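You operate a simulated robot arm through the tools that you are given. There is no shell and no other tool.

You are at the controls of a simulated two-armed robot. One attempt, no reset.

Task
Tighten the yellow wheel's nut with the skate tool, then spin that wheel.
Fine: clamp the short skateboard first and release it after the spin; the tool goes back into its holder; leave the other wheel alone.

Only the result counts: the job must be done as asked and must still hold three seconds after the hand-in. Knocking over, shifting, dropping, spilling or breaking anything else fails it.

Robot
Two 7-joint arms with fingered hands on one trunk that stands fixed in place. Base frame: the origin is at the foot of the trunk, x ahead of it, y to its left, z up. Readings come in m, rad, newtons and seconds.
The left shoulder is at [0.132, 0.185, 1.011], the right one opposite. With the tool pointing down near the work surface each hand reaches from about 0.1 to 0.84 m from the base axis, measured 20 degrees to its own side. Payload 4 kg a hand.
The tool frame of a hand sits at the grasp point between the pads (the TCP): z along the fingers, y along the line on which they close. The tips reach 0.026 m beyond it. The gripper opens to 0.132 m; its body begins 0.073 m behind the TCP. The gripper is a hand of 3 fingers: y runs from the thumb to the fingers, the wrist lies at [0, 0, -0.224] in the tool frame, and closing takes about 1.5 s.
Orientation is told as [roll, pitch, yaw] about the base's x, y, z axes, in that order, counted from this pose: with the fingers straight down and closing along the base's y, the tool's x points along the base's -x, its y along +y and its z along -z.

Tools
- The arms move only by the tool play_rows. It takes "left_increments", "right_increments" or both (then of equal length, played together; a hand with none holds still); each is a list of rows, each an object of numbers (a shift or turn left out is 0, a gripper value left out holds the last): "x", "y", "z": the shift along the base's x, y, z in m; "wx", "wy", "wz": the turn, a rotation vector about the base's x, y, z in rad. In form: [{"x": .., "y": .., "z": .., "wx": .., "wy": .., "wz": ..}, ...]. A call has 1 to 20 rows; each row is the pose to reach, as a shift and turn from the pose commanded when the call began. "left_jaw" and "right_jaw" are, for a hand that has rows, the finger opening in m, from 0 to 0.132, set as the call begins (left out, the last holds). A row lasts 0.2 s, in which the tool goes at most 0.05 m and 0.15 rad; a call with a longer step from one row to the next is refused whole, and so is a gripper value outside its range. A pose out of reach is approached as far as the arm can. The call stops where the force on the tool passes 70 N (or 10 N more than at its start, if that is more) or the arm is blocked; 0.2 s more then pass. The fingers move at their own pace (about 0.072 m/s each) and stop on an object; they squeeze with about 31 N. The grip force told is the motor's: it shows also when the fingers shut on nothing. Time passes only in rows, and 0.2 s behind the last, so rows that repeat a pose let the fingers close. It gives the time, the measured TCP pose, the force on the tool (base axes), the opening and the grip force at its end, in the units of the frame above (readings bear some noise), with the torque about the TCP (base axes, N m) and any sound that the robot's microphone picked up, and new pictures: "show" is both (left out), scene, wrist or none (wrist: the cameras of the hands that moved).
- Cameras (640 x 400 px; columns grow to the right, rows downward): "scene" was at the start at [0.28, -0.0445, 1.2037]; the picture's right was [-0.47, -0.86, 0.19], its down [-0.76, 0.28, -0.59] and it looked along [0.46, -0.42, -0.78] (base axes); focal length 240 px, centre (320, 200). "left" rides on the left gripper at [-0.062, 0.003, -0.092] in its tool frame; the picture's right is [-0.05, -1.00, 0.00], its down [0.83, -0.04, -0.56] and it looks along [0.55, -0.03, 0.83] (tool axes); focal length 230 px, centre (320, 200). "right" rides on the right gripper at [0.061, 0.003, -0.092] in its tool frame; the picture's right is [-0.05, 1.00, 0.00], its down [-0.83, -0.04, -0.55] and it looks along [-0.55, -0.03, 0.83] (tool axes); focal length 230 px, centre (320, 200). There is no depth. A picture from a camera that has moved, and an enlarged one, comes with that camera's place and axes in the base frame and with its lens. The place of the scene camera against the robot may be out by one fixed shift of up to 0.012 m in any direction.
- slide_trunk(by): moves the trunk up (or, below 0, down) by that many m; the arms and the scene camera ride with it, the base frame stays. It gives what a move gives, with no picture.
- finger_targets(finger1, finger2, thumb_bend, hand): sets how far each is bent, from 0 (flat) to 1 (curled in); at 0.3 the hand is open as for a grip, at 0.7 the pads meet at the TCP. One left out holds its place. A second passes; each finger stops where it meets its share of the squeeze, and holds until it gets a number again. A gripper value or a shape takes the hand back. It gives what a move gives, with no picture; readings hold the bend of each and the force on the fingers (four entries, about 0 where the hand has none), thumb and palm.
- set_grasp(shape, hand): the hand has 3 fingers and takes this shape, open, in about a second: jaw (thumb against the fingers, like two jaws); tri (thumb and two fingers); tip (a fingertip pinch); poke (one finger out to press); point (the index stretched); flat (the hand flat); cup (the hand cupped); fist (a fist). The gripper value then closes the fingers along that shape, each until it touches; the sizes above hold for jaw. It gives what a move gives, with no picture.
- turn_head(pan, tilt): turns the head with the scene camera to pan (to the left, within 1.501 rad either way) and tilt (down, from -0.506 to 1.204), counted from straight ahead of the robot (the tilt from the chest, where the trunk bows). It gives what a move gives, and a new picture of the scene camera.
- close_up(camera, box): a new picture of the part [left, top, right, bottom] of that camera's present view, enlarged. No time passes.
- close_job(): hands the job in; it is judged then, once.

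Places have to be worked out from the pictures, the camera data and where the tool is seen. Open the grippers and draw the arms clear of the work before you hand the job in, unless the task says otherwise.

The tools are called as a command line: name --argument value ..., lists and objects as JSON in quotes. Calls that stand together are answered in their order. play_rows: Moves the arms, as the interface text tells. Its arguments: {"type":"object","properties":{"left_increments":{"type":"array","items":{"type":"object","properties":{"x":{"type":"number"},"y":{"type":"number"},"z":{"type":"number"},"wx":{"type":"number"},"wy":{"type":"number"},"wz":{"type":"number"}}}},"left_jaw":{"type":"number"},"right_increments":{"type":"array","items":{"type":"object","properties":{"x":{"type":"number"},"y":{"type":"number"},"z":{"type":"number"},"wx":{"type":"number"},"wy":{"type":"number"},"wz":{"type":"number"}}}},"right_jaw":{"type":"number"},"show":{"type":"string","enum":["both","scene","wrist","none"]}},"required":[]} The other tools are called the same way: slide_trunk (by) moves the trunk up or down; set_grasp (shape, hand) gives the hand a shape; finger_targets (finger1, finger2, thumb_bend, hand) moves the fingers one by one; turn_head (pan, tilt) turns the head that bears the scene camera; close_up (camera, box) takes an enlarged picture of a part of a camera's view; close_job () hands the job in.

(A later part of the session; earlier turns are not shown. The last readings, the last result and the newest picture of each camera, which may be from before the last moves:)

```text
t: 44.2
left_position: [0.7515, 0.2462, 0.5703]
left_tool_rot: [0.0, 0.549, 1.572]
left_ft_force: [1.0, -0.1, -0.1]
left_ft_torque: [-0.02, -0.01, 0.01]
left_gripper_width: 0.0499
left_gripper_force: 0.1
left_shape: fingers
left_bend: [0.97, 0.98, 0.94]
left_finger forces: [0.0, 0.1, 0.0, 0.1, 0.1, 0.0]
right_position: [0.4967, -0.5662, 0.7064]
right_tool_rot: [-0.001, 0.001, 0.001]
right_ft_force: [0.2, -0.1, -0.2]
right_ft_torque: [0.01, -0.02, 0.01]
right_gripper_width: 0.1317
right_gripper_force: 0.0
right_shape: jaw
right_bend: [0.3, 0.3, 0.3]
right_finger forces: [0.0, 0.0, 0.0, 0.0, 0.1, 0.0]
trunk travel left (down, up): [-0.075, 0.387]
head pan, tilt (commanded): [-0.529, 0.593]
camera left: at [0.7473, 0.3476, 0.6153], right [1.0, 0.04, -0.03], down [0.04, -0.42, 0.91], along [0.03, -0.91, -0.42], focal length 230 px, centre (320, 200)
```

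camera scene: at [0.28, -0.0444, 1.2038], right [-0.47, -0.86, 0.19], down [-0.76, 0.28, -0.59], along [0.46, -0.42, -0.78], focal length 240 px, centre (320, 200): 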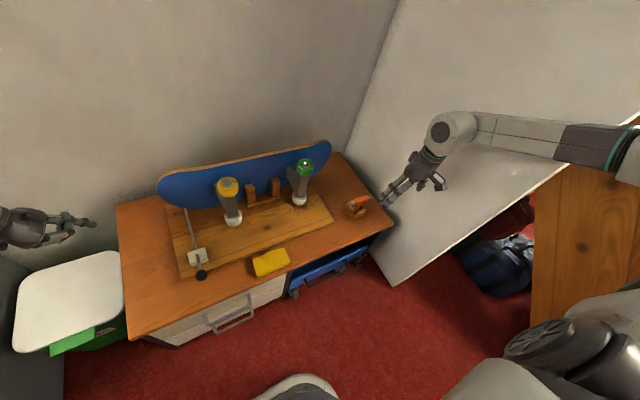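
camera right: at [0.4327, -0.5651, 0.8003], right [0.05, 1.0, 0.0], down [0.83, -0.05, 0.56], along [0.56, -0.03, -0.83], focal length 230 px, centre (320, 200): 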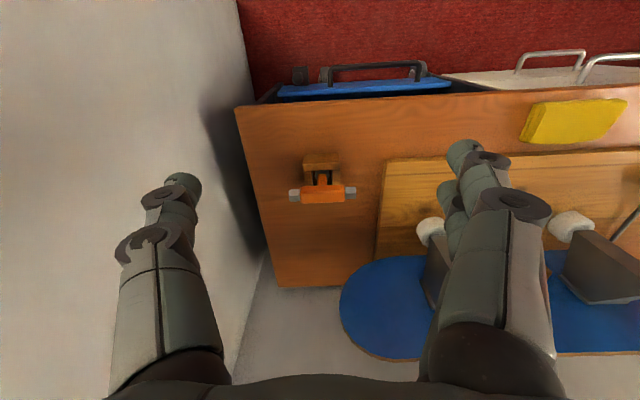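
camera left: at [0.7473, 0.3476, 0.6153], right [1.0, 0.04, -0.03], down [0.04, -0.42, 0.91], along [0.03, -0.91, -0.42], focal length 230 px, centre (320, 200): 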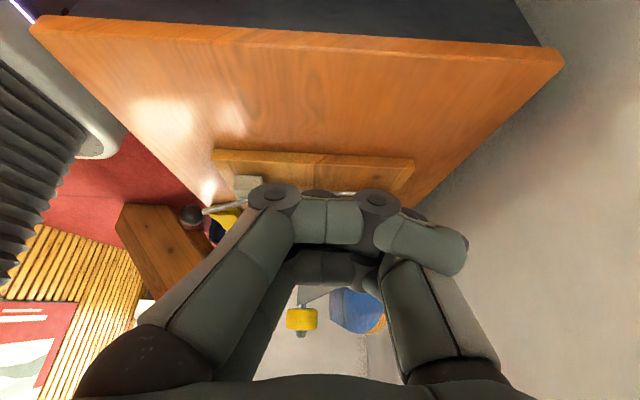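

Fingers and thumb are interleaved (the fist was formed from a closed pinch). I retrace the path back: fist values, then together toward the pinch values, then open.

finger_targets --hand "left" --finger1 1.0 --finger2 1.0 --thumb_bend 0.54

finger_targets --hand "left" --finger1 0.8 --finger2 0.8 --thumb_bend 0.7

finger_targets --hand "left" --finger1 0.65 --finger2 0.65 --thumb_bend 0.75

play_rows --left_increments '[{}]' --show "wrist"

```text
t: 45.2
left_position: [0.751, 0.2464, 0.57]
left_tool_rot: [-0.001, 0.55, 1.572]
left_ft_force: [0.0, -0.3, -0.1]
left_ft_torque: [0.0, 0.01, -0.01]
left_gripper_width: 0.0576
left_gripper_force: 0.0
left_shape: fingers
left_bend: [0.97, 0.97, 0.54]
left_finger forces: [0.0, 0.0, 0.1, 0.0, 0.1, 0.0]
right_position: [0.4972, -0.566, 0.7073]
right_tool_rot: [-0.001, -0.001, 0.002]
right_ft_force: [-0.5, 0.1, 0.6]
right_ft_torque: [0.02, 0.01, 0.01]
right_gripper_width: 0.132
right_gripper_force: 0.1
right_shape: jaw
right_bend: [0.3, 0.3, 0.3]
right_finger forces: [0.1, 0.0, 0.0, 0.0, 0.0, 0.0]
trunk travel left (down, up): [-0.075, 0.387]
head pan, tilt (commanded): [-0.529, 0.593]
```

```text
t: 46.2
left_position: [0.7519, 0.2465, 0.5703]
left_tool_rot: [0.001, 0.551, 1.57]
left_ft_force: [0.0, 0.2, 1.0]
left_ft_torque: [-0.01, -0.01, -0.01]
left_gripper_width: 0.0548
left_gripper_force: 0.1
left_shape: fingers
left_bend: [0.91, 0.92, 0.7]
left_finger forces: [0.1, 0.0, 0.0, 0.0, 0.0, 0.1]
right_position: [0.4978, -0.5654, 0.7058]
right_tool_rot: [0.0, -0.001, 0.0]
right_ft_force: [0.4, 0.3, -0.3]
right_ft_torque: [0.01, -0.05, 0.02]
right_gripper_width: 0.1318
right_gripper_force: 0.1
right_shape: jaw
right_bend: [0.3, 0.3, 0.3]
right_finger forces: [0.0, 0.1, 0.1, 0.0, 0.0, 0.0]
trunk travel left (down, up): [-0.075, 0.387]
head pan, tilt (commanded): [-0.529, 0.593]
```

```text
t: 47.2
left_position: [0.7503, 0.246, 0.5702]
left_tool_rot: [0.0, 0.549, 1.57]
left_ft_force: [-0.3, 1.1, 0.5]
left_ft_torque: [0.03, 0.01, -0.03]
left_gripper_width: 0.0543
left_gripper_force: 0.0
left_shape: fingers
left_bend: [0.92, 0.92, 0.75]
left_finger forces: [0.0, 0.1, 0.0, 0.0, 0.0, 0.0]
right_position: [0.4956, -0.5652, 0.7064]
right_tool_rot: [0.0, 0.0, 0.001]
right_ft_force: [0.5, -0.1, -0.6]
right_ft_torque: [0.01, 0.03, -0.02]
right_gripper_width: 0.1319
right_gripper_force: 0.0
right_shape: jaw
right_bend: [0.3, 0.3, 0.3]
right_finger forces: [0.0, 0.1, 0.0, 0.1, 0.0, 0.0]
trunk travel left (down, up): [-0.075, 0.387]
head pan, tilt (commanded): [-0.529, 0.593]
```

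```text
t: 47.6
left_position: [0.751, 0.2464, 0.5698]
left_tool_rot: [0.001, 0.551, 1.571]
left_ft_force: [0.3, 0.5, 0.4]
left_ft_torque: [0.01, 0.01, 0.0]
left_gripper_width: 0.0541
left_gripper_force: 0.1
left_shape: fingers
left_bend: [0.92, 0.92, 0.75]
left_finger forces: [0.0, 0.0, 0.1, 0.0, 0.1, 0.1]
right_position: [0.4963, -0.566, 0.7078]
right_tool_rot: [0.001, 0.0, 0.002]
right_ft_force: [0.1, 0.2, -0.4]
right_ft_torque: [-0.01, 0.06, 0.03]
right_gripper_width: 0.1318
right_gripper_force: 0.1
right_shape: jaw
right_bend: [0.3, 0.3, 0.3]
right_finger forces: [0.0, 0.0, 0.1, 0.0, 0.1, 0.1]
trunk travel left (down, up): [-0.075, 0.387]
head pan, tilt (commanded): [-0.529, 0.593]
camera left: at [0.7473, 0.3476, 0.6153], right [1.0, 0.04, -0.03], down [0.04, -0.42, 0.91], along [0.03, -0.91, -0.42], focal length 230 px, centre (320, 200)
```

left: 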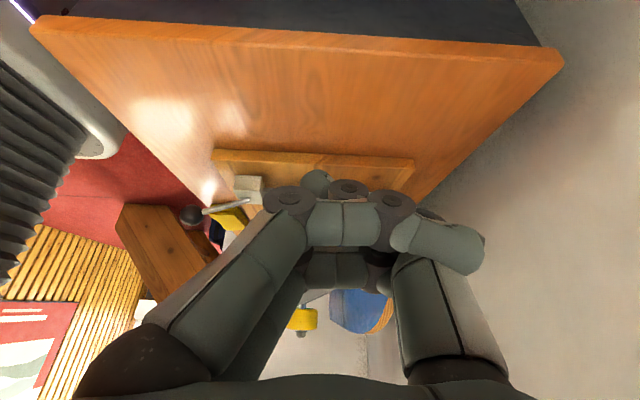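

Still interlocked. I try freeing the fingers one at a time: straighten finger 1 alone with the thumb nearly straight, keeping finger 2 curled.

finger_targets --hand "left" --finger1 0.9 --finger2 1.0 --thumb_bend 0.35

finger_targets --hand "left" --finger1 0.0 --finger2 1.0 --thumb_bend 0.5

play_rows --left_increments '[{}]' --show "wrist"

```text
t: 48.6
left_position: [0.7522, 0.2457, 0.5698]
left_tool_rot: [-0.001, 0.549, 1.57]
left_ft_force: [0.4, 0.5, 0.4]
left_ft_torque: [-0.02, -0.04, 0.01]
left_gripper_width: 0.0564
left_gripper_force: 0.1
left_shape: fingers
left_bend: [0.91, 0.93, 0.35]
left_finger forces: [0.0, 0.0, 0.1, 0.0, 0.1, 0.0]
right_position: [0.4962, -0.5656, 0.7066]
right_tool_rot: [0.0, 0.0, -0.001]
right_ft_force: [-0.7, -0.4, -0.5]
right_ft_torque: [-0.01, 0.01, 0.0]
right_gripper_width: 0.1318
right_gripper_force: 0.0
right_shape: jaw
right_bend: [0.3, 0.3, 0.3]
right_finger forces: [0.0, 0.0, 0.0, 0.1, 0.0, 0.0]
trunk travel left (down, up): [-0.075, 0.387]
head pan, tilt (commanded): [-0.529, 0.593]
```

```text
t: 49.6
left_position: [0.7521, 0.2447, 0.571]
left_tool_rot: [0.001, 0.549, 1.572]
left_ft_force: [0.5, 0.2, -1.1]
left_ft_torque: [0.02, -0.02, 0.0]
left_gripper_width: 0.0561
left_gripper_force: 0.2
left_shape: fingers
left_bend: [0.89, 0.92, 0.5]
left_finger forces: [0.0, 0.0, 0.1, 0.1, 0.0, 0.0]
right_position: [0.4963, -0.566, 0.7075]
right_tool_rot: [0.0, 0.001, -0.001]
right_ft_force: [1.1, 0.7, -0.1]
right_ft_torque: [0.01, 0.01, 0.04]
right_gripper_width: 0.1318
right_gripper_force: 0.0
right_shape: jaw
right_bend: [0.3, 0.3, 0.3]
right_finger forces: [0.1, 0.0, 0.1, 0.0, 0.1, 0.0]
trunk travel left (down, up): [-0.075, 0.387]
head pan, tilt (commanded): [-0.529, 0.593]
```

```text
t: 50.0
left_position: [0.7515, 0.2455, 0.5692]
left_tool_rot: [0.0, 0.55, 1.57]
left_ft_force: [0.0, -0.3, -0.2]
left_ft_torque: [0.01, 0.04, -0.04]
left_gripper_width: 0.0563
left_gripper_force: 0.0
left_shape: fingers
left_bend: [0.89, 0.92, 0.5]
left_finger forces: [0.0, 0.0, 0.1, 0.0, 0.0, 0.0]
right_position: [0.4959, -0.5646, 0.7061]
right_tool_rot: [0.001, -0.001, 0.0]
right_ft_force: [-0.3, -0.1, -0.4]
right_ft_torque: [0.0, -0.03, 0.03]
right_gripper_width: 0.132
right_gripper_force: 0.1
right_shape: jaw
right_bend: [0.3, 0.3, 0.3]
right_finger forces: [0.1, 0.0, 0.0, 0.1, 0.0, 0.0]
trunk travel left (down, up): [-0.075, 0.387]
head pan, tilt (commanded): [-0.529, 0.593]
camera left: at [0.7473, 0.3476, 0.6153], right [1.0, 0.04, -0.03], down [0.04, -0.42, 0.91], along [0.03, -0.91, -0.42], focal length 230 px, centre (320, 200)
```

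left: 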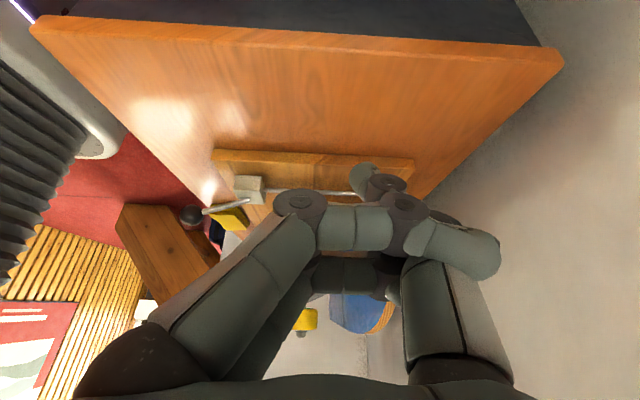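

close_up --camera "left" --box '[260, 150, 520, 320]'

close_up --camera "scene" --box '[0, 170, 110, 260]'

```text
2.35 times, centred on (390, 235) of left
camera zoom: at [0.7473, 0.3476, 0.6153], right [1.0, 0.04, -0.03], down [0.04, -0.42, 0.91], along [0.03, -0.91, -0.42], focal length 541 px, centre (155, 118)
```

zoom: 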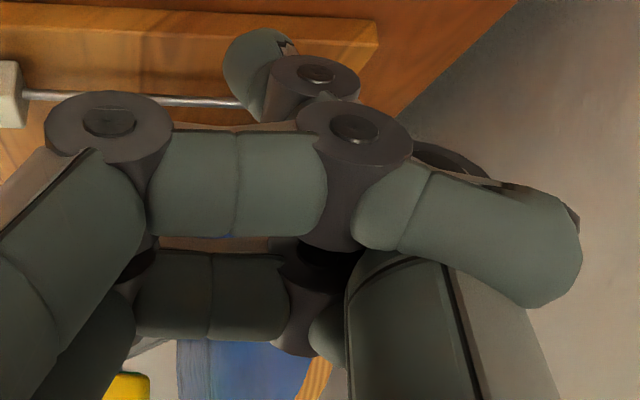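

```text
4.44 times, centred on (55, 215) of scene
camera zoom: at [0.2801, -0.0445, 1.2037], right [-0.47, -0.86, 0.19], down [-0.76, 0.28, -0.59], along [0.46, -0.42, -0.78], focal length 1064 px, centre (1498, 133)
```

zoom: 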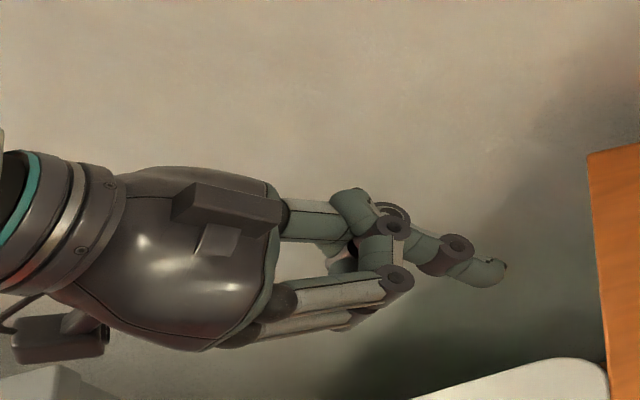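

The thumb is wedged between the two fingers. A shape with the fingers spread may release it, so I try 'tri' and then 'flat'.

set_grasp --hand "left" --shape "tri"

set_grasp --hand "left" --shape "flat"

play_rows --left_increments '[{}]' --show "wrist"

```text
t: 50.9
left_position: [0.7517, 0.2464, 0.5704]
left_tool_rot: [0.001, 0.551, 1.571]
left_ft_force: [-0.5, -0.5, 1.0]
left_ft_torque: [-0.01, 0.0, 0.0]
left_gripper_width: 0.0584
left_gripper_force: 0.0
left_shape: tri
left_bend: [0.85, 0.86, 0.31]
left_finger forces: [0.0, 0.0, 0.1, 0.0, 0.1, 0.1]
right_position: [0.496, -0.5655, 0.7068]
right_tool_rot: [0.0, 0.0, 0.0]
right_ft_force: [0.5, -1.0, 0.2]
right_ft_torque: [-0.03, 0.03, -0.01]
right_gripper_width: 0.1318
right_gripper_force: 0.0
right_shape: jaw
right_bend: [0.3, 0.3, 0.3]
right_finger forces: [0.1, 0.0, 0.1, 0.0, 0.0, 0.0]
trunk travel left (down, up): [-0.075, 0.387]
head pan, tilt (commanded): [-0.529, 0.593]
```

```text
t: 51.8
left_position: [0.7528, 0.2456, 0.5694]
left_tool_rot: [0.0, 0.549, 1.57]
left_ft_force: [-0.8, -0.2, 0.9]
left_ft_torque: [-0.02, 0.0, -0.02]
left_gripper_width: 0.1263
left_gripper_force: 0.1
left_shape: flat
left_bend: [0.21, 0.21, 0.16]
left_finger forces: [0.1, 0.0, 0.0, 0.0, 0.0, 0.1]
right_position: [0.4963, -0.5666, 0.7075]
right_tool_rot: [0.001, 0.0, 0.001]
right_ft_force: [-0.3, 0.7, -0.5]
right_ft_torque: [-0.02, 0.0, -0.03]
right_gripper_width: 0.132
right_gripper_force: 0.1
right_shape: jaw
right_bend: [0.3, 0.3, 0.3]
right_finger forces: [0.0, 0.0, 0.0, 0.0, 0.0, 0.0]
trunk travel left (down, up): [-0.075, 0.387]
head pan, tilt (commanded): [-0.529, 0.593]
```

```text
t: 52.2
left_position: [0.7515, 0.2462, 0.5702]
left_tool_rot: [-0.001, 0.55, 1.57]
left_ft_force: [0.3, 0.1, 0.0]
left_ft_torque: [0.0, 0.02, -0.02]
left_gripper_width: 0.1263
left_gripper_force: 0.1
left_shape: flat
left_bend: [0.21, 0.21, 0.16]
left_finger forces: [0.0, 0.1, 0.0, 0.0, 0.0, 0.0]
right_position: [0.4972, -0.5656, 0.7071]
right_tool_rot: [0.0, -0.001, 0.0]
right_ft_force: [-0.2, 0.2, -0.2]
right_ft_torque: [-0.02, -0.02, 0.01]
right_gripper_width: 0.1319
right_gripper_force: 0.1
right_shape: jaw
right_bend: [0.3, 0.3, 0.3]
right_finger forces: [0.1, 0.0, 0.1, 0.0, 0.0, 0.0]
trunk travel left (down, up): [-0.075, 0.387]
head pan, tilt (commanded): [-0.529, 0.593]
camera left: at [0.7473, 0.3476, 0.6153], right [1.0, 0.04, -0.03], down [0.04, -0.42, 0.91], along [0.03, -0.91, -0.42], focal length 230 px, centre (320, 200)
```

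left: 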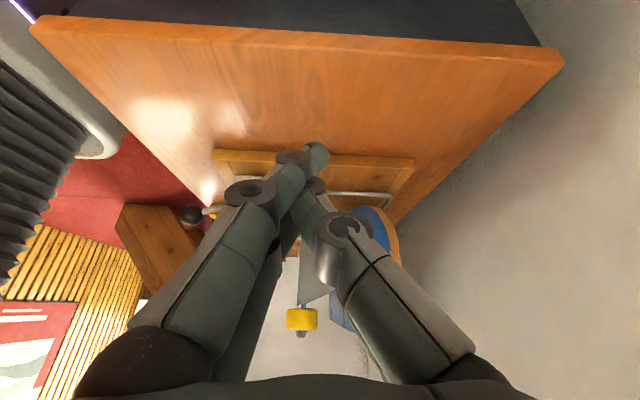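

The flat shape freed them (bends 0.21/0.16). Now I return to the open jaw shape and check.

set_grasp --hand "left" --shape "jaw"

play_rows --left_increments '[{}, {}]' --left_jaw 0.132 --show "wrist"

close_up --camera "left" --box '[260, 210, 420, 350]'

```text
t: 53.1
left_position: [0.7523, 0.2462, 0.5697]
left_tool_rot: [-0.002, 0.548, 1.57]
left_ft_force: [-0.3, -0.4, -0.7]
left_ft_torque: [0.0, 0.0, -0.02]
left_gripper_width: 0.1318
left_gripper_force: 0.1
left_shape: jaw
left_bend: [0.3, 0.3, 0.3]
left_finger forces: [0.0, 0.0, 0.0, 0.0, 0.0, 0.0]
right_position: [0.4963, -0.5652, 0.7066]
right_tool_rot: [0.0, -0.001, 0.001]
right_ft_force: [0.0, 0.3, 0.5]
right_ft_torque: [0.0, 0.02, -0.01]
right_gripper_width: 0.1319
right_gripper_force: 0.1
right_shape: jaw
right_bend: [0.3, 0.3, 0.3]
right_finger forces: [0.0, 0.0, 0.0, 0.0, 0.0, 0.1]
trunk travel left (down, up): [-0.075, 0.387]
head pan, tilt (commanded): [-0.529, 0.593]
```

```text
t: 53.7
left_position: [0.7499, 0.2464, 0.5708]
left_tool_rot: [0.0, 0.549, 1.57]
left_ft_force: [0.3, -0.8, -0.2]
left_ft_torque: [-0.01, 0.05, 0.02]
left_gripper_width: 0.1321
left_gripper_force: 0.0
left_shape: jaw
left_bend: [0.3, 0.3, 0.3]
left_finger forces: [0.0, 0.0, 0.1, 0.0, 0.0, 0.0]
right_position: [0.4966, -0.5649, 0.7077]
right_tool_rot: [0.0, 0.0, 0.0]
right_ft_force: [-0.2, -0.3, -0.6]
right_ft_torque: [0.01, 0.0, 0.02]
right_gripper_width: 0.1315
right_gripper_force: 0.0
right_shape: jaw
right_bend: [0.3, 0.3, 0.3]
right_finger forces: [0.0, 0.0, 0.0, 0.0, 0.0, 0.1]
trunk travel left (down, up): [-0.075, 0.387]
head pan, tilt (commanded): [-0.529, 0.593]
camera left: at [0.7472, 0.3476, 0.6153], right [1.0, 0.04, -0.03], down [0.04, -0.42, 0.91], along [0.03, -0.91, -0.42], focal length 230 px, centre (320, 200)
```

left: 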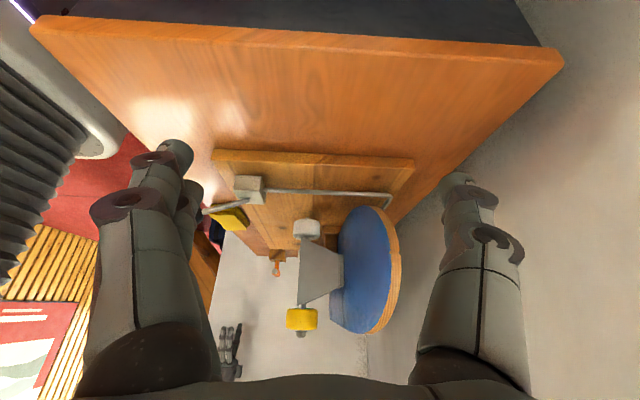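

```text
2.86 times, centred on (340, 280) of left
camera zoom: at [0.7472, 0.3476, 0.6153], right [1.0, 0.04, -0.03], down [0.04, -0.42, 0.91], along [0.03, -0.91, -0.42], focal length 657 px, centre (263, -29)
```

zoom: 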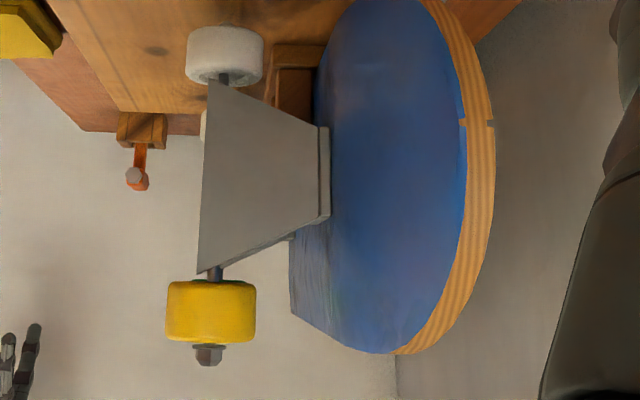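

The left hand is open again and stays parked as a side-view observer. Now for the tool: the crossbar is about 0.10 m long along y, so I can hold it by its ends at yaw 0. I bring the right hand above it at [0.619, -0.571, 0.61] to refine its place.

play_rows --right_increments '[{"x": 0.04, "y": -0.002}, {"x": 0.08, "y": -0.004}, {"x": 0.115, "y": -0.006, "z": -0.02}, {"x": 0.122, "y": -0.006, "z": -0.06}, {"x": 0.122, "y": -0.006, "z": -0.097}]' --show "both"

close_up --camera "right" --box '[230, 80, 410, 200]'

```text
t: 54.9
left_position: [0.7524, 0.2455, 0.5691]
left_tool_rot: [0.002, 0.549, 1.573]
left_ft_force: [0.5, -0.9, -0.4]
left_ft_torque: [0.04, 0.0, -0.02]
left_gripper_width: 0.132
left_gripper_force: 0.1
left_shape: jaw
left_bend: [0.3, 0.3, 0.3]
left_finger forces: [0.0, 0.0, 0.0, 0.1, 0.1, 0.0]
right_position: [0.6189, -0.5727, 0.6083]
right_tool_rot: [-0.001, 0.0, 0.0]
right_ft_force: [-1.0, 0.6, -0.6]
right_ft_torque: [-0.02, 0.06, 0.01]
right_gripper_width: 0.1319
right_gripper_force: 0.1
right_shape: jaw
right_bend: [0.3, 0.3, 0.3]
right_finger forces: [0.0, 0.0, 0.0, 0.0, 0.0, 0.0]
trunk travel left (down, up): [-0.075, 0.387]
head pan, tilt (commanded): [-0.529, 0.593]
camera scene: at [0.281, -0.0447, 1.2033], right [-0.47, -0.86, 0.19], down [-0.76, 0.28, -0.59], along [0.46, -0.42, -0.79], focal length 240 px, centre (320, 200)
camera right: at [0.5558, -0.5695, 0.7024], right [0.05, 1.0, 0.0], down [0.83, -0.04, 0.56], along [0.55, -0.03, -0.83], focal length 230 px, centre (320, 200)
```

scene: 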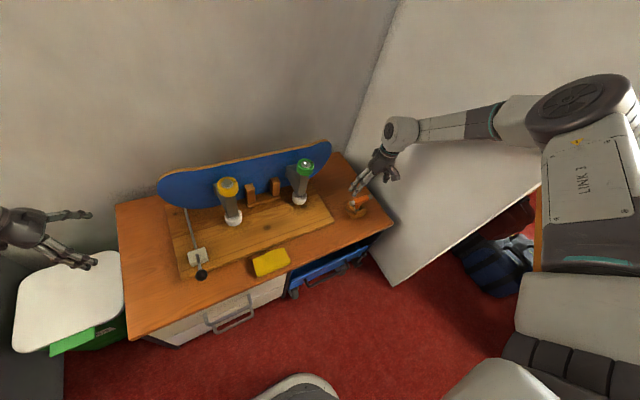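
right: 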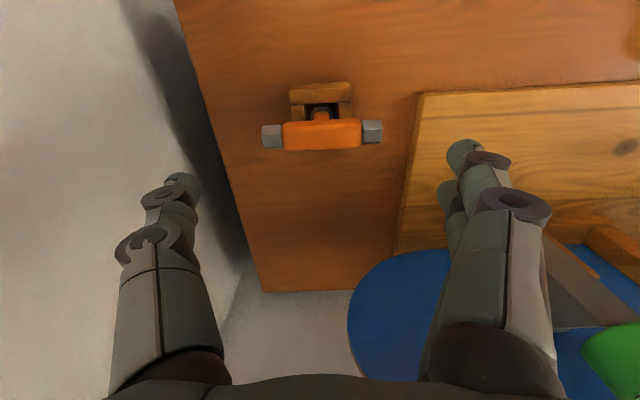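

```text
3.33 times, centred on (320, 140) of right
camera zoom: at [0.5558, -0.5695, 0.7024], right [0.05, 1.0, 0.0], down [0.83, -0.04, 0.56], along [0.55, -0.03, -0.83], focal length 767 px, centre (320, 400)
```

zoom: 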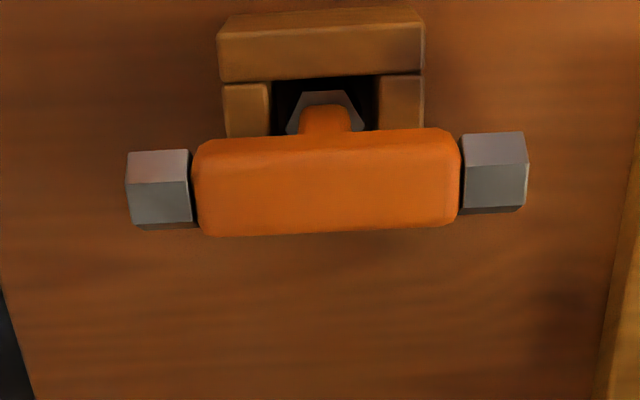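

The bar is exactly along y, centred at about [0.616, -0.571, 0.511]. I lower the open right hand over it, with thumb and fingers outside the two socket ends.

play_rows --right_increments '[{"x": -0.003, "z": -0.03}, {"x": -0.003, "z": -0.06}, {"x": -0.003, "z": -0.08}, {"x": -0.003, "z": -0.096}]' --right_jaw 0.132 --show "both"

close_up --camera "right" --box '[200, 120, 440, 270]'

```text
t: 55.9
left_position: [0.7528, 0.2452, 0.5704]
left_tool_rot: [0.001, 0.548, 1.57]
left_ft_force: [0.2, 0.1, 0.6]
left_ft_torque: [-0.03, 0.0, 0.02]
left_gripper_width: 0.132
left_gripper_force: 0.0
left_shape: jaw
left_bend: [0.3, 0.3, 0.3]
left_finger forces: [0.0, 0.0, 0.0, 0.0, 0.0, 0.1]
right_position: [0.6143, -0.5734, 0.5138]
right_tool_rot: [0.0, 0.002, -0.001]
right_ft_force: [0.1, 0.5, -0.6]
right_ft_torque: [0.0, -0.02, 0.0]
right_gripper_width: 0.1318
right_gripper_force: 0.0
right_shape: jaw
right_bend: [0.3, 0.3, 0.3]
right_finger forces: [0.1, 0.2, 0.0, 0.0, 0.0, 0.0]
trunk travel left (down, up): [-0.075, 0.387]
head pan, tilt (commanded): [-0.529, 0.593]
camera scene: at [0.2805, -0.0446, 1.2035], right [-0.47, -0.86, 0.19], down [-0.76, 0.28, -0.59], along [0.46, -0.42, -0.79], focal length 240 px, centre (320, 200)
camera right: at [0.5517, -0.5706, 0.6067], right [0.05, 1.0, 0.0], down [0.83, -0.04, 0.55], along [0.55, -0.03, -0.83], focal length 230 px, centre (320, 200)
```

scene: 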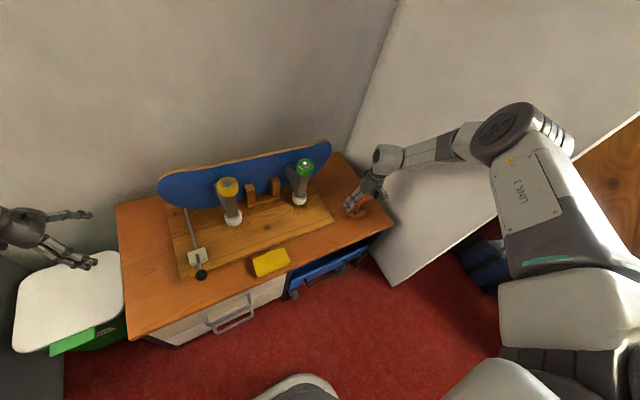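
right: 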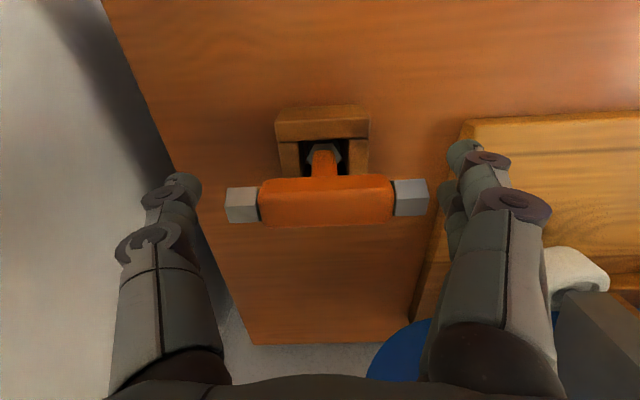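

```text
2.67 times, centred on (320, 195) of right
camera zoom: at [0.5517, -0.5706, 0.6067], right [0.05, 1.0, 0.0], down [0.83, -0.04, 0.55], along [0.55, -0.03, -0.83], focal length 614 px, centre (320, 213)
```

zoom: 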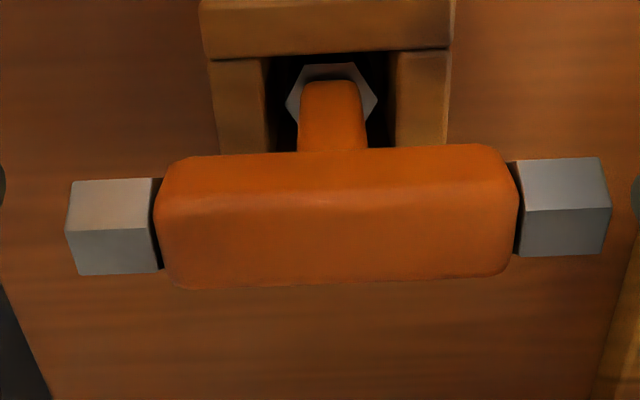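

The bar centre is about 4 mm to +y and 5 mm below the TCP. I correct that and close on the bar's ends.

play_rows --right_increments '[{"x": 0.002, "y": 0.004, "z": -0.005}, {"x": 0.002, "y": 0.004, "z": -0.005}, {"x": 0.002, "y": 0.004, "z": -0.005}, {"x": 0.002, "y": 0.004, "z": -0.005}, {"x": 0.002, "y": 0.004, "z": -0.005}, {"x": 0.002, "y": 0.004, "z": -0.005}]' --right_jaw 0.09 --show "both"

close_up --camera "right" --box '[200, 120, 440, 270]'

```text
t: 57.3
left_position: [0.7521, 0.2455, 0.57]
left_tool_rot: [0.001, 0.548, 1.571]
left_ft_force: [-0.7, 0.3, -0.1]
left_ft_torque: [-0.01, 0.01, 0.02]
left_gripper_width: 0.1318
left_gripper_force: 0.2
left_shape: jaw
left_bend: [0.3, 0.3, 0.3]
left_finger forces: [0.1, 0.0, 0.0, 0.1, 0.1, 0.0]
right_position: [0.6163, -0.5702, 0.5089]
right_tool_rot: [-0.001, -0.001, -0.002]
right_ft_force: [-0.7, -3.5, -1.4]
right_ft_torque: [-0.26, -0.02, -0.03]
right_gripper_width: 0.0685
right_gripper_force: 30.9
right_shape: jaw
right_bend: [0.7, 0.65, 0.64]
right_finger forces: [3.7, 19.4, 0.1, 0.1, 24.1, 0.1]
trunk travel left (down, up): [-0.075, 0.387]
head pan, tilt (commanded): [-0.529, 0.593]
camera scene: at [0.2804, -0.0449, 1.2035], right [-0.47, -0.86, 0.19], down [-0.76, 0.28, -0.59], along [0.46, -0.42, -0.79], focal length 240 px, centre (320, 200)
camera right: at [0.5542, -0.5676, 0.6021], right [0.05, 1.0, 0.0], down [0.83, -0.04, 0.55], along [0.55, -0.03, -0.83], focal length 230 px, centre (320, 200)
```

scene: 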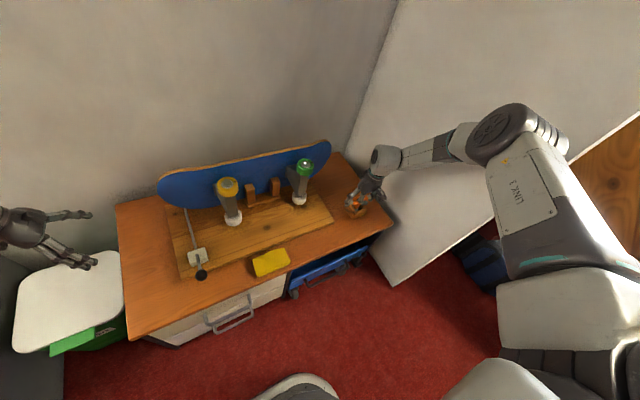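
right: 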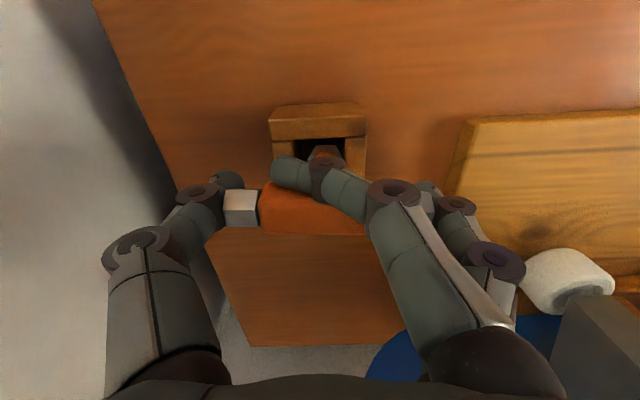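

```text
2.67 times, centred on (320, 195) of right
camera zoom: at [0.5542, -0.5676, 0.6021], right [0.05, 1.0, 0.0], down [0.83, -0.04, 0.55], along [0.55, -0.03, -0.83], focal length 614 px, centre (320, 213)
```

zoom: 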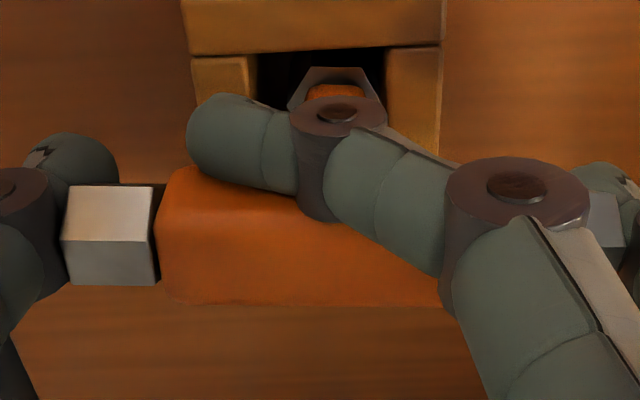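

Finger 1 slid off the bar's end on the -x side, so the bar lies a few mm further +x than the hand. I open again, look, and re-centre.

play_rows --right_increments '[{}, {}, {}, {}, {}]' --right_jaw 0.132 --show "wrist"

close_up --camera "right" --box '[200, 100, 480, 270]'

close_up --camera "left" --box '[210, 240, 330, 330]'

```text
t: 58.5
left_position: [0.7517, 0.2458, 0.5709]
left_tool_rot: [0.0, 0.55, 1.571]
left_ft_force: [-0.1, 0.3, -0.6]
left_ft_torque: [0.0, 0.02, -0.01]
left_gripper_width: 0.132
left_gripper_force: 0.0
left_shape: jaw
left_bend: [0.3, 0.3, 0.3]
left_finger forces: [0.0, 0.1, 0.0, 0.0, 0.0, 0.0]
right_position: [0.6164, -0.5687, 0.5095]
right_tool_rot: [0.0, -0.001, 0.001]
right_ft_force: [0.5, 0.4, 0.2]
right_ft_torque: [-0.01, -0.01, -0.05]
right_gripper_width: 0.1321
right_gripper_force: 0.1
right_shape: jaw
right_bend: [0.3, 0.3, 0.3]
right_finger forces: [0.0, 0.0, 0.1, 0.0, 0.1, 0.1]
trunk travel left (down, up): [-0.075, 0.387]
head pan, tilt (commanded): [-0.529, 0.593]
camera right: at [0.5545, -0.5667, 0.6026], right [0.05, 1.0, 0.0], down [0.83, -0.04, 0.55], along [0.55, -0.03, -0.83], focal length 230 px, centre (320, 200)
```

right: 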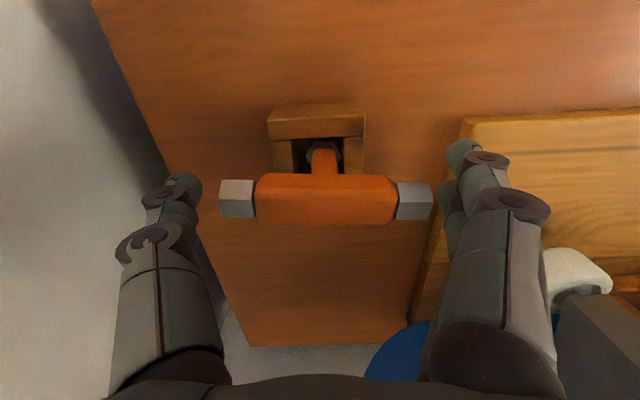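

```text
2.29 times, centred on (340, 185) of right
camera zoom: at [0.5545, -0.5667, 0.6026], right [0.05, 1.0, 0.0], down [0.83, -0.04, 0.55], along [0.55, -0.03, -0.83], focal length 526 px, centre (274, 234)
```

zoom: 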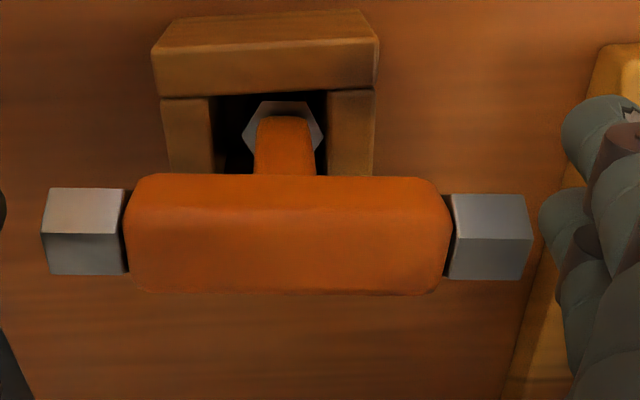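

```text
4.44 times, centred on (270, 285) of left
camera zoom: at [0.7473, 0.3477, 0.6153], right [1.0, 0.04, -0.03], down [0.04, -0.42, 0.91], along [0.03, -0.91, -0.42], focal length 1022 px, centre (542, -178)
```

zoom: 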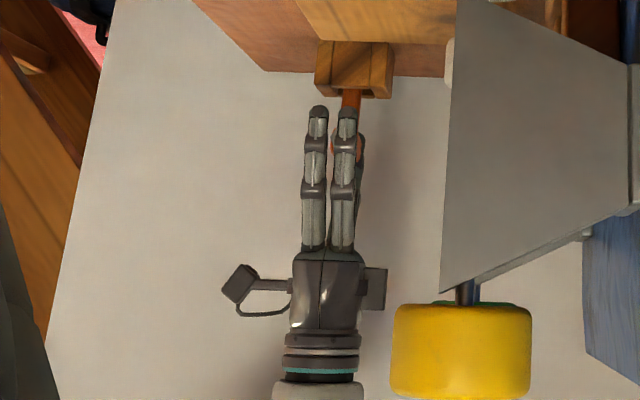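

close_up --camera "left" --box '[255, 235, 305, 290]'

```text
7.27 times, centred on (280, 262) of left
camera zoom: at [0.7473, 0.3477, 0.6153], right [1.0, 0.04, -0.03], down [0.04, -0.42, 0.91], along [0.03, -0.91, -0.42], focal length 1673 px, centre (611, -254)
```

zoom: 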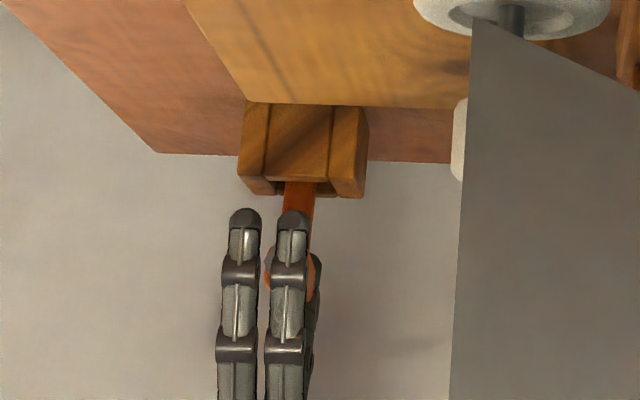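

From the side, the bar sits about 6 mm to +x of the middle of the two fingers. I shift +6 mm in x and close again.

play_rows --right_increments '[{"x": 0.006}, {"x": 0.006}, {"x": 0.006}, {"x": 0.006}, {"x": 0.006}, {"x": 0.006}]' --right_jaw 0.09 --show "wrist"

close_up --camera "left" --box '[255, 235, 305, 290]'

close_up --camera "right" --box '[200, 100, 480, 270]'

```text
t: 59.9
left_position: [0.7525, 0.2451, 0.5696]
left_tool_rot: [0.0, 0.548, 1.57]
left_ft_force: [0.2, -0.3, -0.2]
left_ft_torque: [0.0, 0.02, 0.0]
left_gripper_width: 0.1317
left_gripper_force: 0.0
left_shape: jaw
left_bend: [0.3, 0.3, 0.3]
left_finger forces: [0.1, 0.0, 0.0, 0.1, 0.1, 0.0]
right_position: [0.6229, -0.5707, 0.5087]
right_tool_rot: [-0.001, 0.001, -0.003]
right_ft_force: [-0.2, -4.9, -1.6]
right_ft_torque: [-0.51, -0.01, -0.01]
right_gripper_width: 0.0794
right_gripper_force: 30.9
right_shape: jaw
right_bend: [0.74, 0.66, 0.69]
right_finger forces: [12.5, 22.5, 0.0, 0.0, 35.1, 0.0]
trunk travel left (down, up): [-0.075, 0.387]
head pan, tilt (commanded): [-0.529, 0.593]
camera right: at [0.5598, -0.5682, 0.6019], right [0.05, 1.0, 0.0], down [0.83, -0.04, 0.55], along [0.55, -0.03, -0.83], focal length 230 px, centre (320, 200)
```

right: 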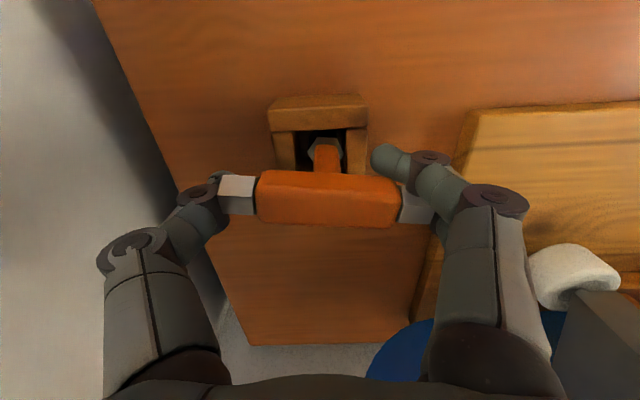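

```text
7.27 times, centred on (280, 262) of left
camera zoom: at [0.7474, 0.3472, 0.6152], right [1.0, 0.04, -0.03], down [0.04, -0.42, 0.91], along [0.03, -0.91, -0.42], focal length 1673 px, centre (611, -254)
```

zoom: 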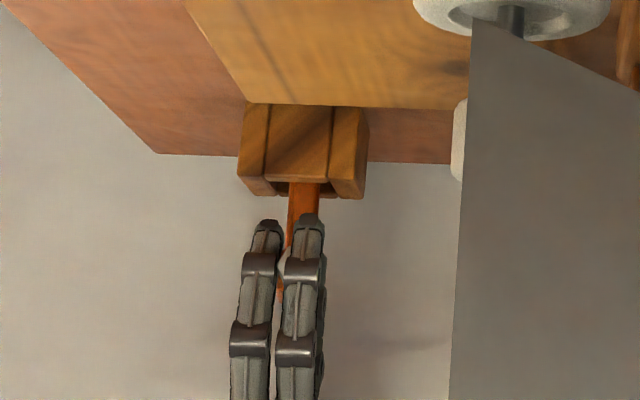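

```text
2.29 times, centred on (340, 185) of right
camera zoom: at [0.5598, -0.5682, 0.6019], right [0.05, 1.0, 0.0], down [0.83, -0.04, 0.55], along [0.55, -0.03, -0.83], focal length 526 px, centre (274, 234)
```

zoom: 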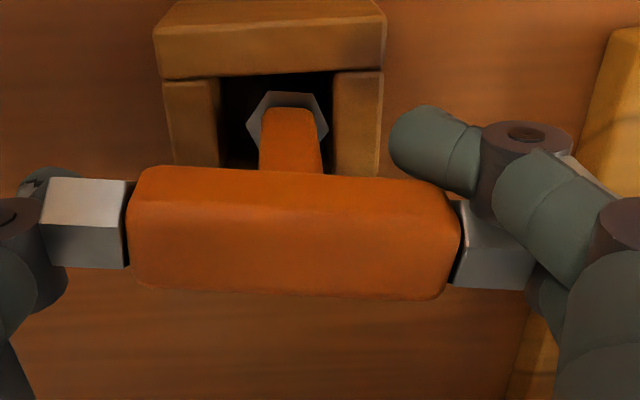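

The bar's socket ends are only ~13 mm wide, so two fingers straddle and slip off them. I'll hold the 21 mm thick orange handle across its flat sides instead: open, rise, and turn the hand +90°.

play_rows --right_increments '[{}, {}, {}, {}, {"z": 0.03}, {"z": 0.07}, {"z": 0.1}]' --right_jaw 0.132 --show "none"

play_rows --right_increments '[{"wz": 0.145}, {"wz": 0.29}, {"wz": 0.435}, {"wz": 0.58}, {"wz": 0.725}, {"wz": 0.87}, {"wz": 1.015}, {"wz": 1.16}, {"wz": 1.305}, {"wz": 1.45}, {"wz": 1.571}, {"wz": 1.571}]' --show "both"

close_up --camera "right" --box '[230, 60, 410, 200]'

close_up --camera "left" --box '[245, 235, 315, 300]'

```text
t: 61.5
left_position: [0.752, 0.2466, 0.5699]
left_tool_rot: [0.001, 0.551, 1.571]
left_ft_force: [0.4, -0.9, -0.2]
left_ft_torque: [-0.01, -0.02, -0.02]
left_gripper_width: 0.1321
left_gripper_force: 0.0
left_shape: jaw
left_bend: [0.3, 0.3, 0.3]
left_finger forces: [0.0, 0.1, 0.1, 0.0, 0.0, 0.0]
right_position: [0.6197, -0.5682, 0.6106]
right_tool_rot: [-0.001, -0.002, 0.0]
right_ft_force: [-0.4, -0.4, 0.2]
right_ft_torque: [0.0, -0.01, 0.0]
right_gripper_width: 0.132
right_gripper_force: 0.0
right_shape: jaw
right_bend: [0.3, 0.3, 0.3]
right_finger forces: [0.0, 0.0, 0.0, 0.0, 0.0, 0.1]
trunk travel left (down, up): [-0.075, 0.387]
head pan, tilt (commanded): [-0.529, 0.593]
```

```text
t: 64.1
left_position: [0.7514, 0.2468, 0.57]
left_tool_rot: [0.0, 0.552, 1.57]
left_ft_force: [0.2, -0.4, 1.0]
left_ft_torque: [0.03, -0.04, 0.0]
left_gripper_width: 0.1318
left_gripper_force: 0.0
left_shape: jaw
left_bend: [0.3, 0.3, 0.3]
left_finger forces: [0.0, 0.0, 0.0, 0.0, 0.0, 0.0]
right_position: [0.6215, -0.5689, 0.6095]
right_tool_rot: [0.0, 0.001, 1.573]
right_ft_force: [-0.7, -0.5, 1.1]
right_ft_torque: [0.02, -0.03, 0.03]
right_gripper_width: 0.1323
right_gripper_force: 0.0
right_shape: jaw
right_bend: [0.3, 0.3, 0.3]
right_finger forces: [0.0, 0.0, 0.1, 0.0, 0.0, 0.0]
trunk travel left (down, up): [-0.075, 0.387]
head pan, tilt (commanded): [-0.529, 0.593]
camera scene: at [0.2802, -0.0444, 1.2037], right [-0.47, -0.86, 0.19], down [-0.76, 0.28, -0.59], along [0.46, -0.42, -0.78], focal length 240 px, centre (320, 200)
camera right: at [0.6182, -0.6307, 0.7024], right [-1.0, 0.05, 0.0], down [0.04, 0.83, 0.56], along [0.03, 0.55, -0.83], focal length 230 px, centre (320, 200)
```

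scene: 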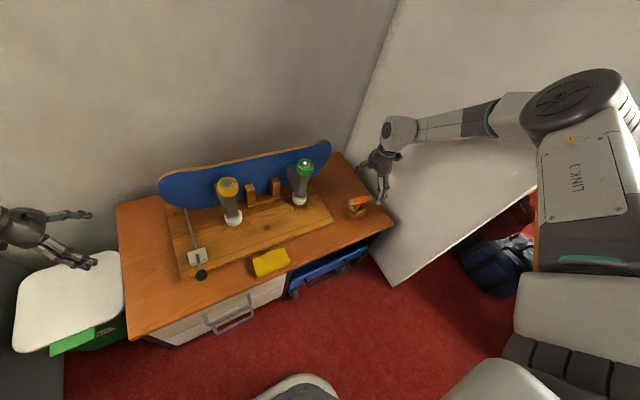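
right: 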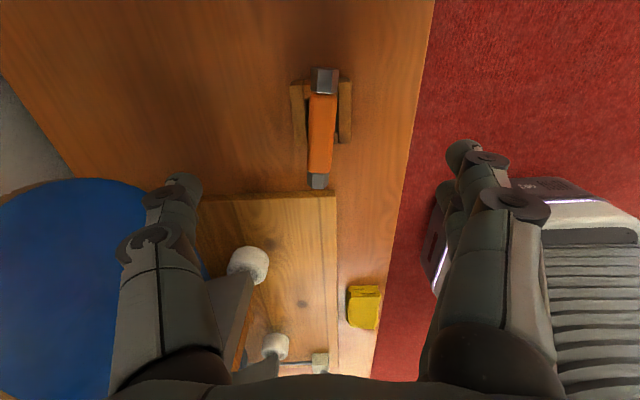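

```text
2.86 times, centred on (320, 130) of right
camera zoom: at [0.6182, -0.6307, 0.7024], right [-1.0, 0.05, 0.0], down [0.04, 0.83, 0.56], along [0.03, 0.55, -0.83], focal length 657 px, centre (320, 400)
```

zoom: 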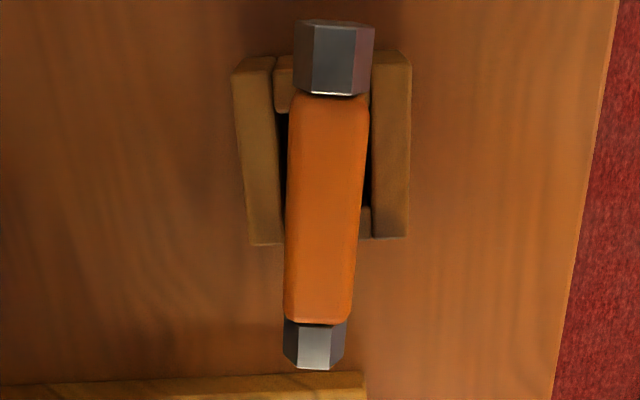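

```text
6.15 times, centred on (280, 268) of left
camera zoom: at [0.7473, 0.3476, 0.6152], right [1.0, 0.04, -0.03], down [0.04, -0.42, 0.91], along [0.03, -0.91, -0.42], focal length 1416 px, centre (566, -215)
```

zoom: 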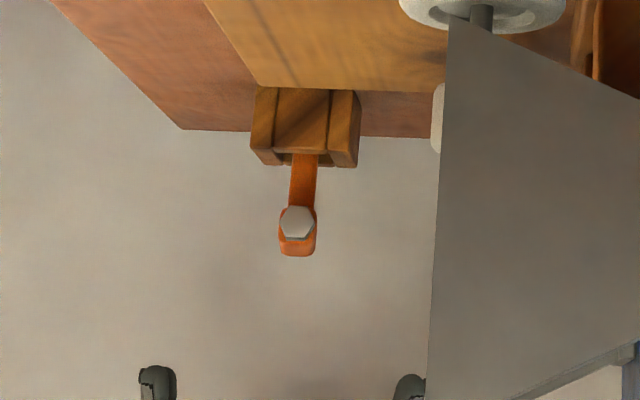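

Yaw +90° is reached without trouble; the bar is turned about 0.11 rad clockwise in its holder, centred near [0.6205, -0.572, 0.51]. I match that angle and lower the hand astride the handle.

play_rows --right_increments '[{"x": -0.001, "y": -0.003, "z": -0.03, "wz": -0.05}, {"x": -0.001, "y": -0.003, "z": -0.06, "wz": -0.11}, {"x": -0.001, "y": -0.003, "z": -0.085, "wz": -0.11}, {"x": -0.001, "y": -0.003, "z": -0.098, "wz": -0.11}]' --right_jaw 0.1 --show "wrist"

close_up --camera "right" --box '[200, 100, 440, 260]'

close_up --camera "left" --box '[245, 235, 315, 300]'

```text
t: 65.1
left_position: [0.7519, 0.2457, 0.5692]
left_tool_rot: [-0.001, 0.549, 1.571]
left_ft_force: [0.6, -0.1, 0.4]
left_ft_torque: [0.0, -0.02, 0.03]
left_gripper_width: 0.1319
left_gripper_force: 0.1
left_shape: jaw
left_bend: [0.3, 0.3, 0.3]
left_finger forces: [0.0, 0.1, 0.0, 0.0, 0.1, 0.0]
right_position: [0.623, -0.5714, 0.5101]
right_tool_rot: [0.0, 0.0, 1.46]
right_ft_force: [0.1, -0.4, 1.2]
right_ft_torque: [0.01, -0.02, 0.01]
right_gripper_width: 0.1001
right_gripper_force: 0.2
right_shape: jaw
right_bend: [0.63, 0.63, 0.59]
right_finger forces: [0.0, 0.1, 0.1, 0.1, 0.0, 0.1]
trunk travel left (down, up): [-0.075, 0.387]
head pan, tilt (commanded): [-0.529, 0.593]
camera right: at [0.6121, -0.6338, 0.6035], right [-0.99, 0.16, 0.0], down [0.14, 0.82, 0.56], along [0.09, 0.55, -0.83], focal length 230 px, centre (320, 200)
```

right: 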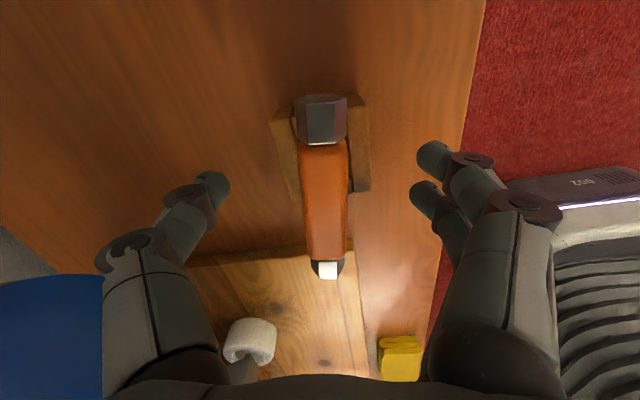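

```text
2.50 times, centred on (320, 180) of right
camera zoom: at [0.6121, -0.6338, 0.6035], right [-0.99, 0.16, 0.0], down [0.14, 0.82, 0.56], along [0.09, 0.55, -0.83], focal length 575 px, centre (320, 250)
```

zoom: 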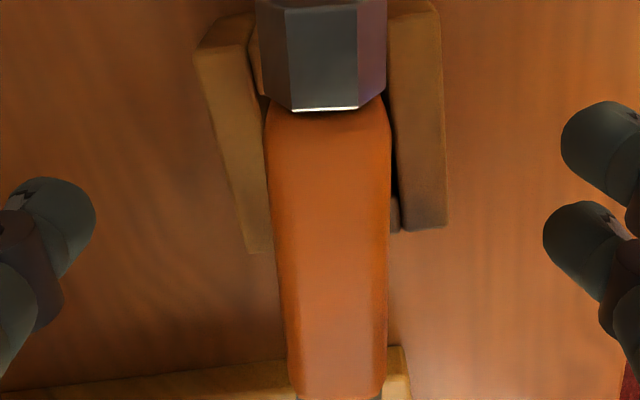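

```text
6.15 times, centred on (280, 268) of left
camera zoom: at [0.7473, 0.3475, 0.6152], right [1.0, 0.04, -0.03], down [0.04, -0.42, 0.91], along [0.03, -0.91, -0.42], focal length 1416 px, centre (566, -215)
```

zoom: 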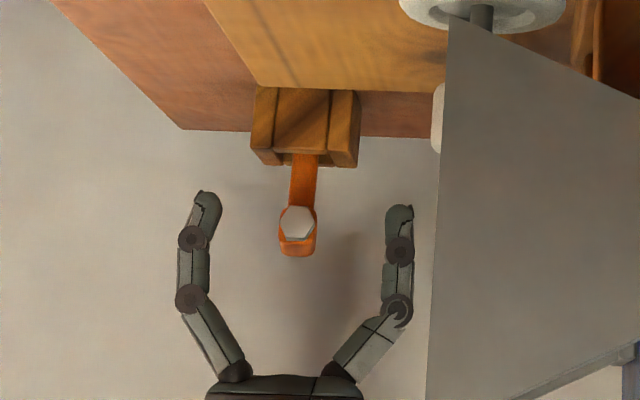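

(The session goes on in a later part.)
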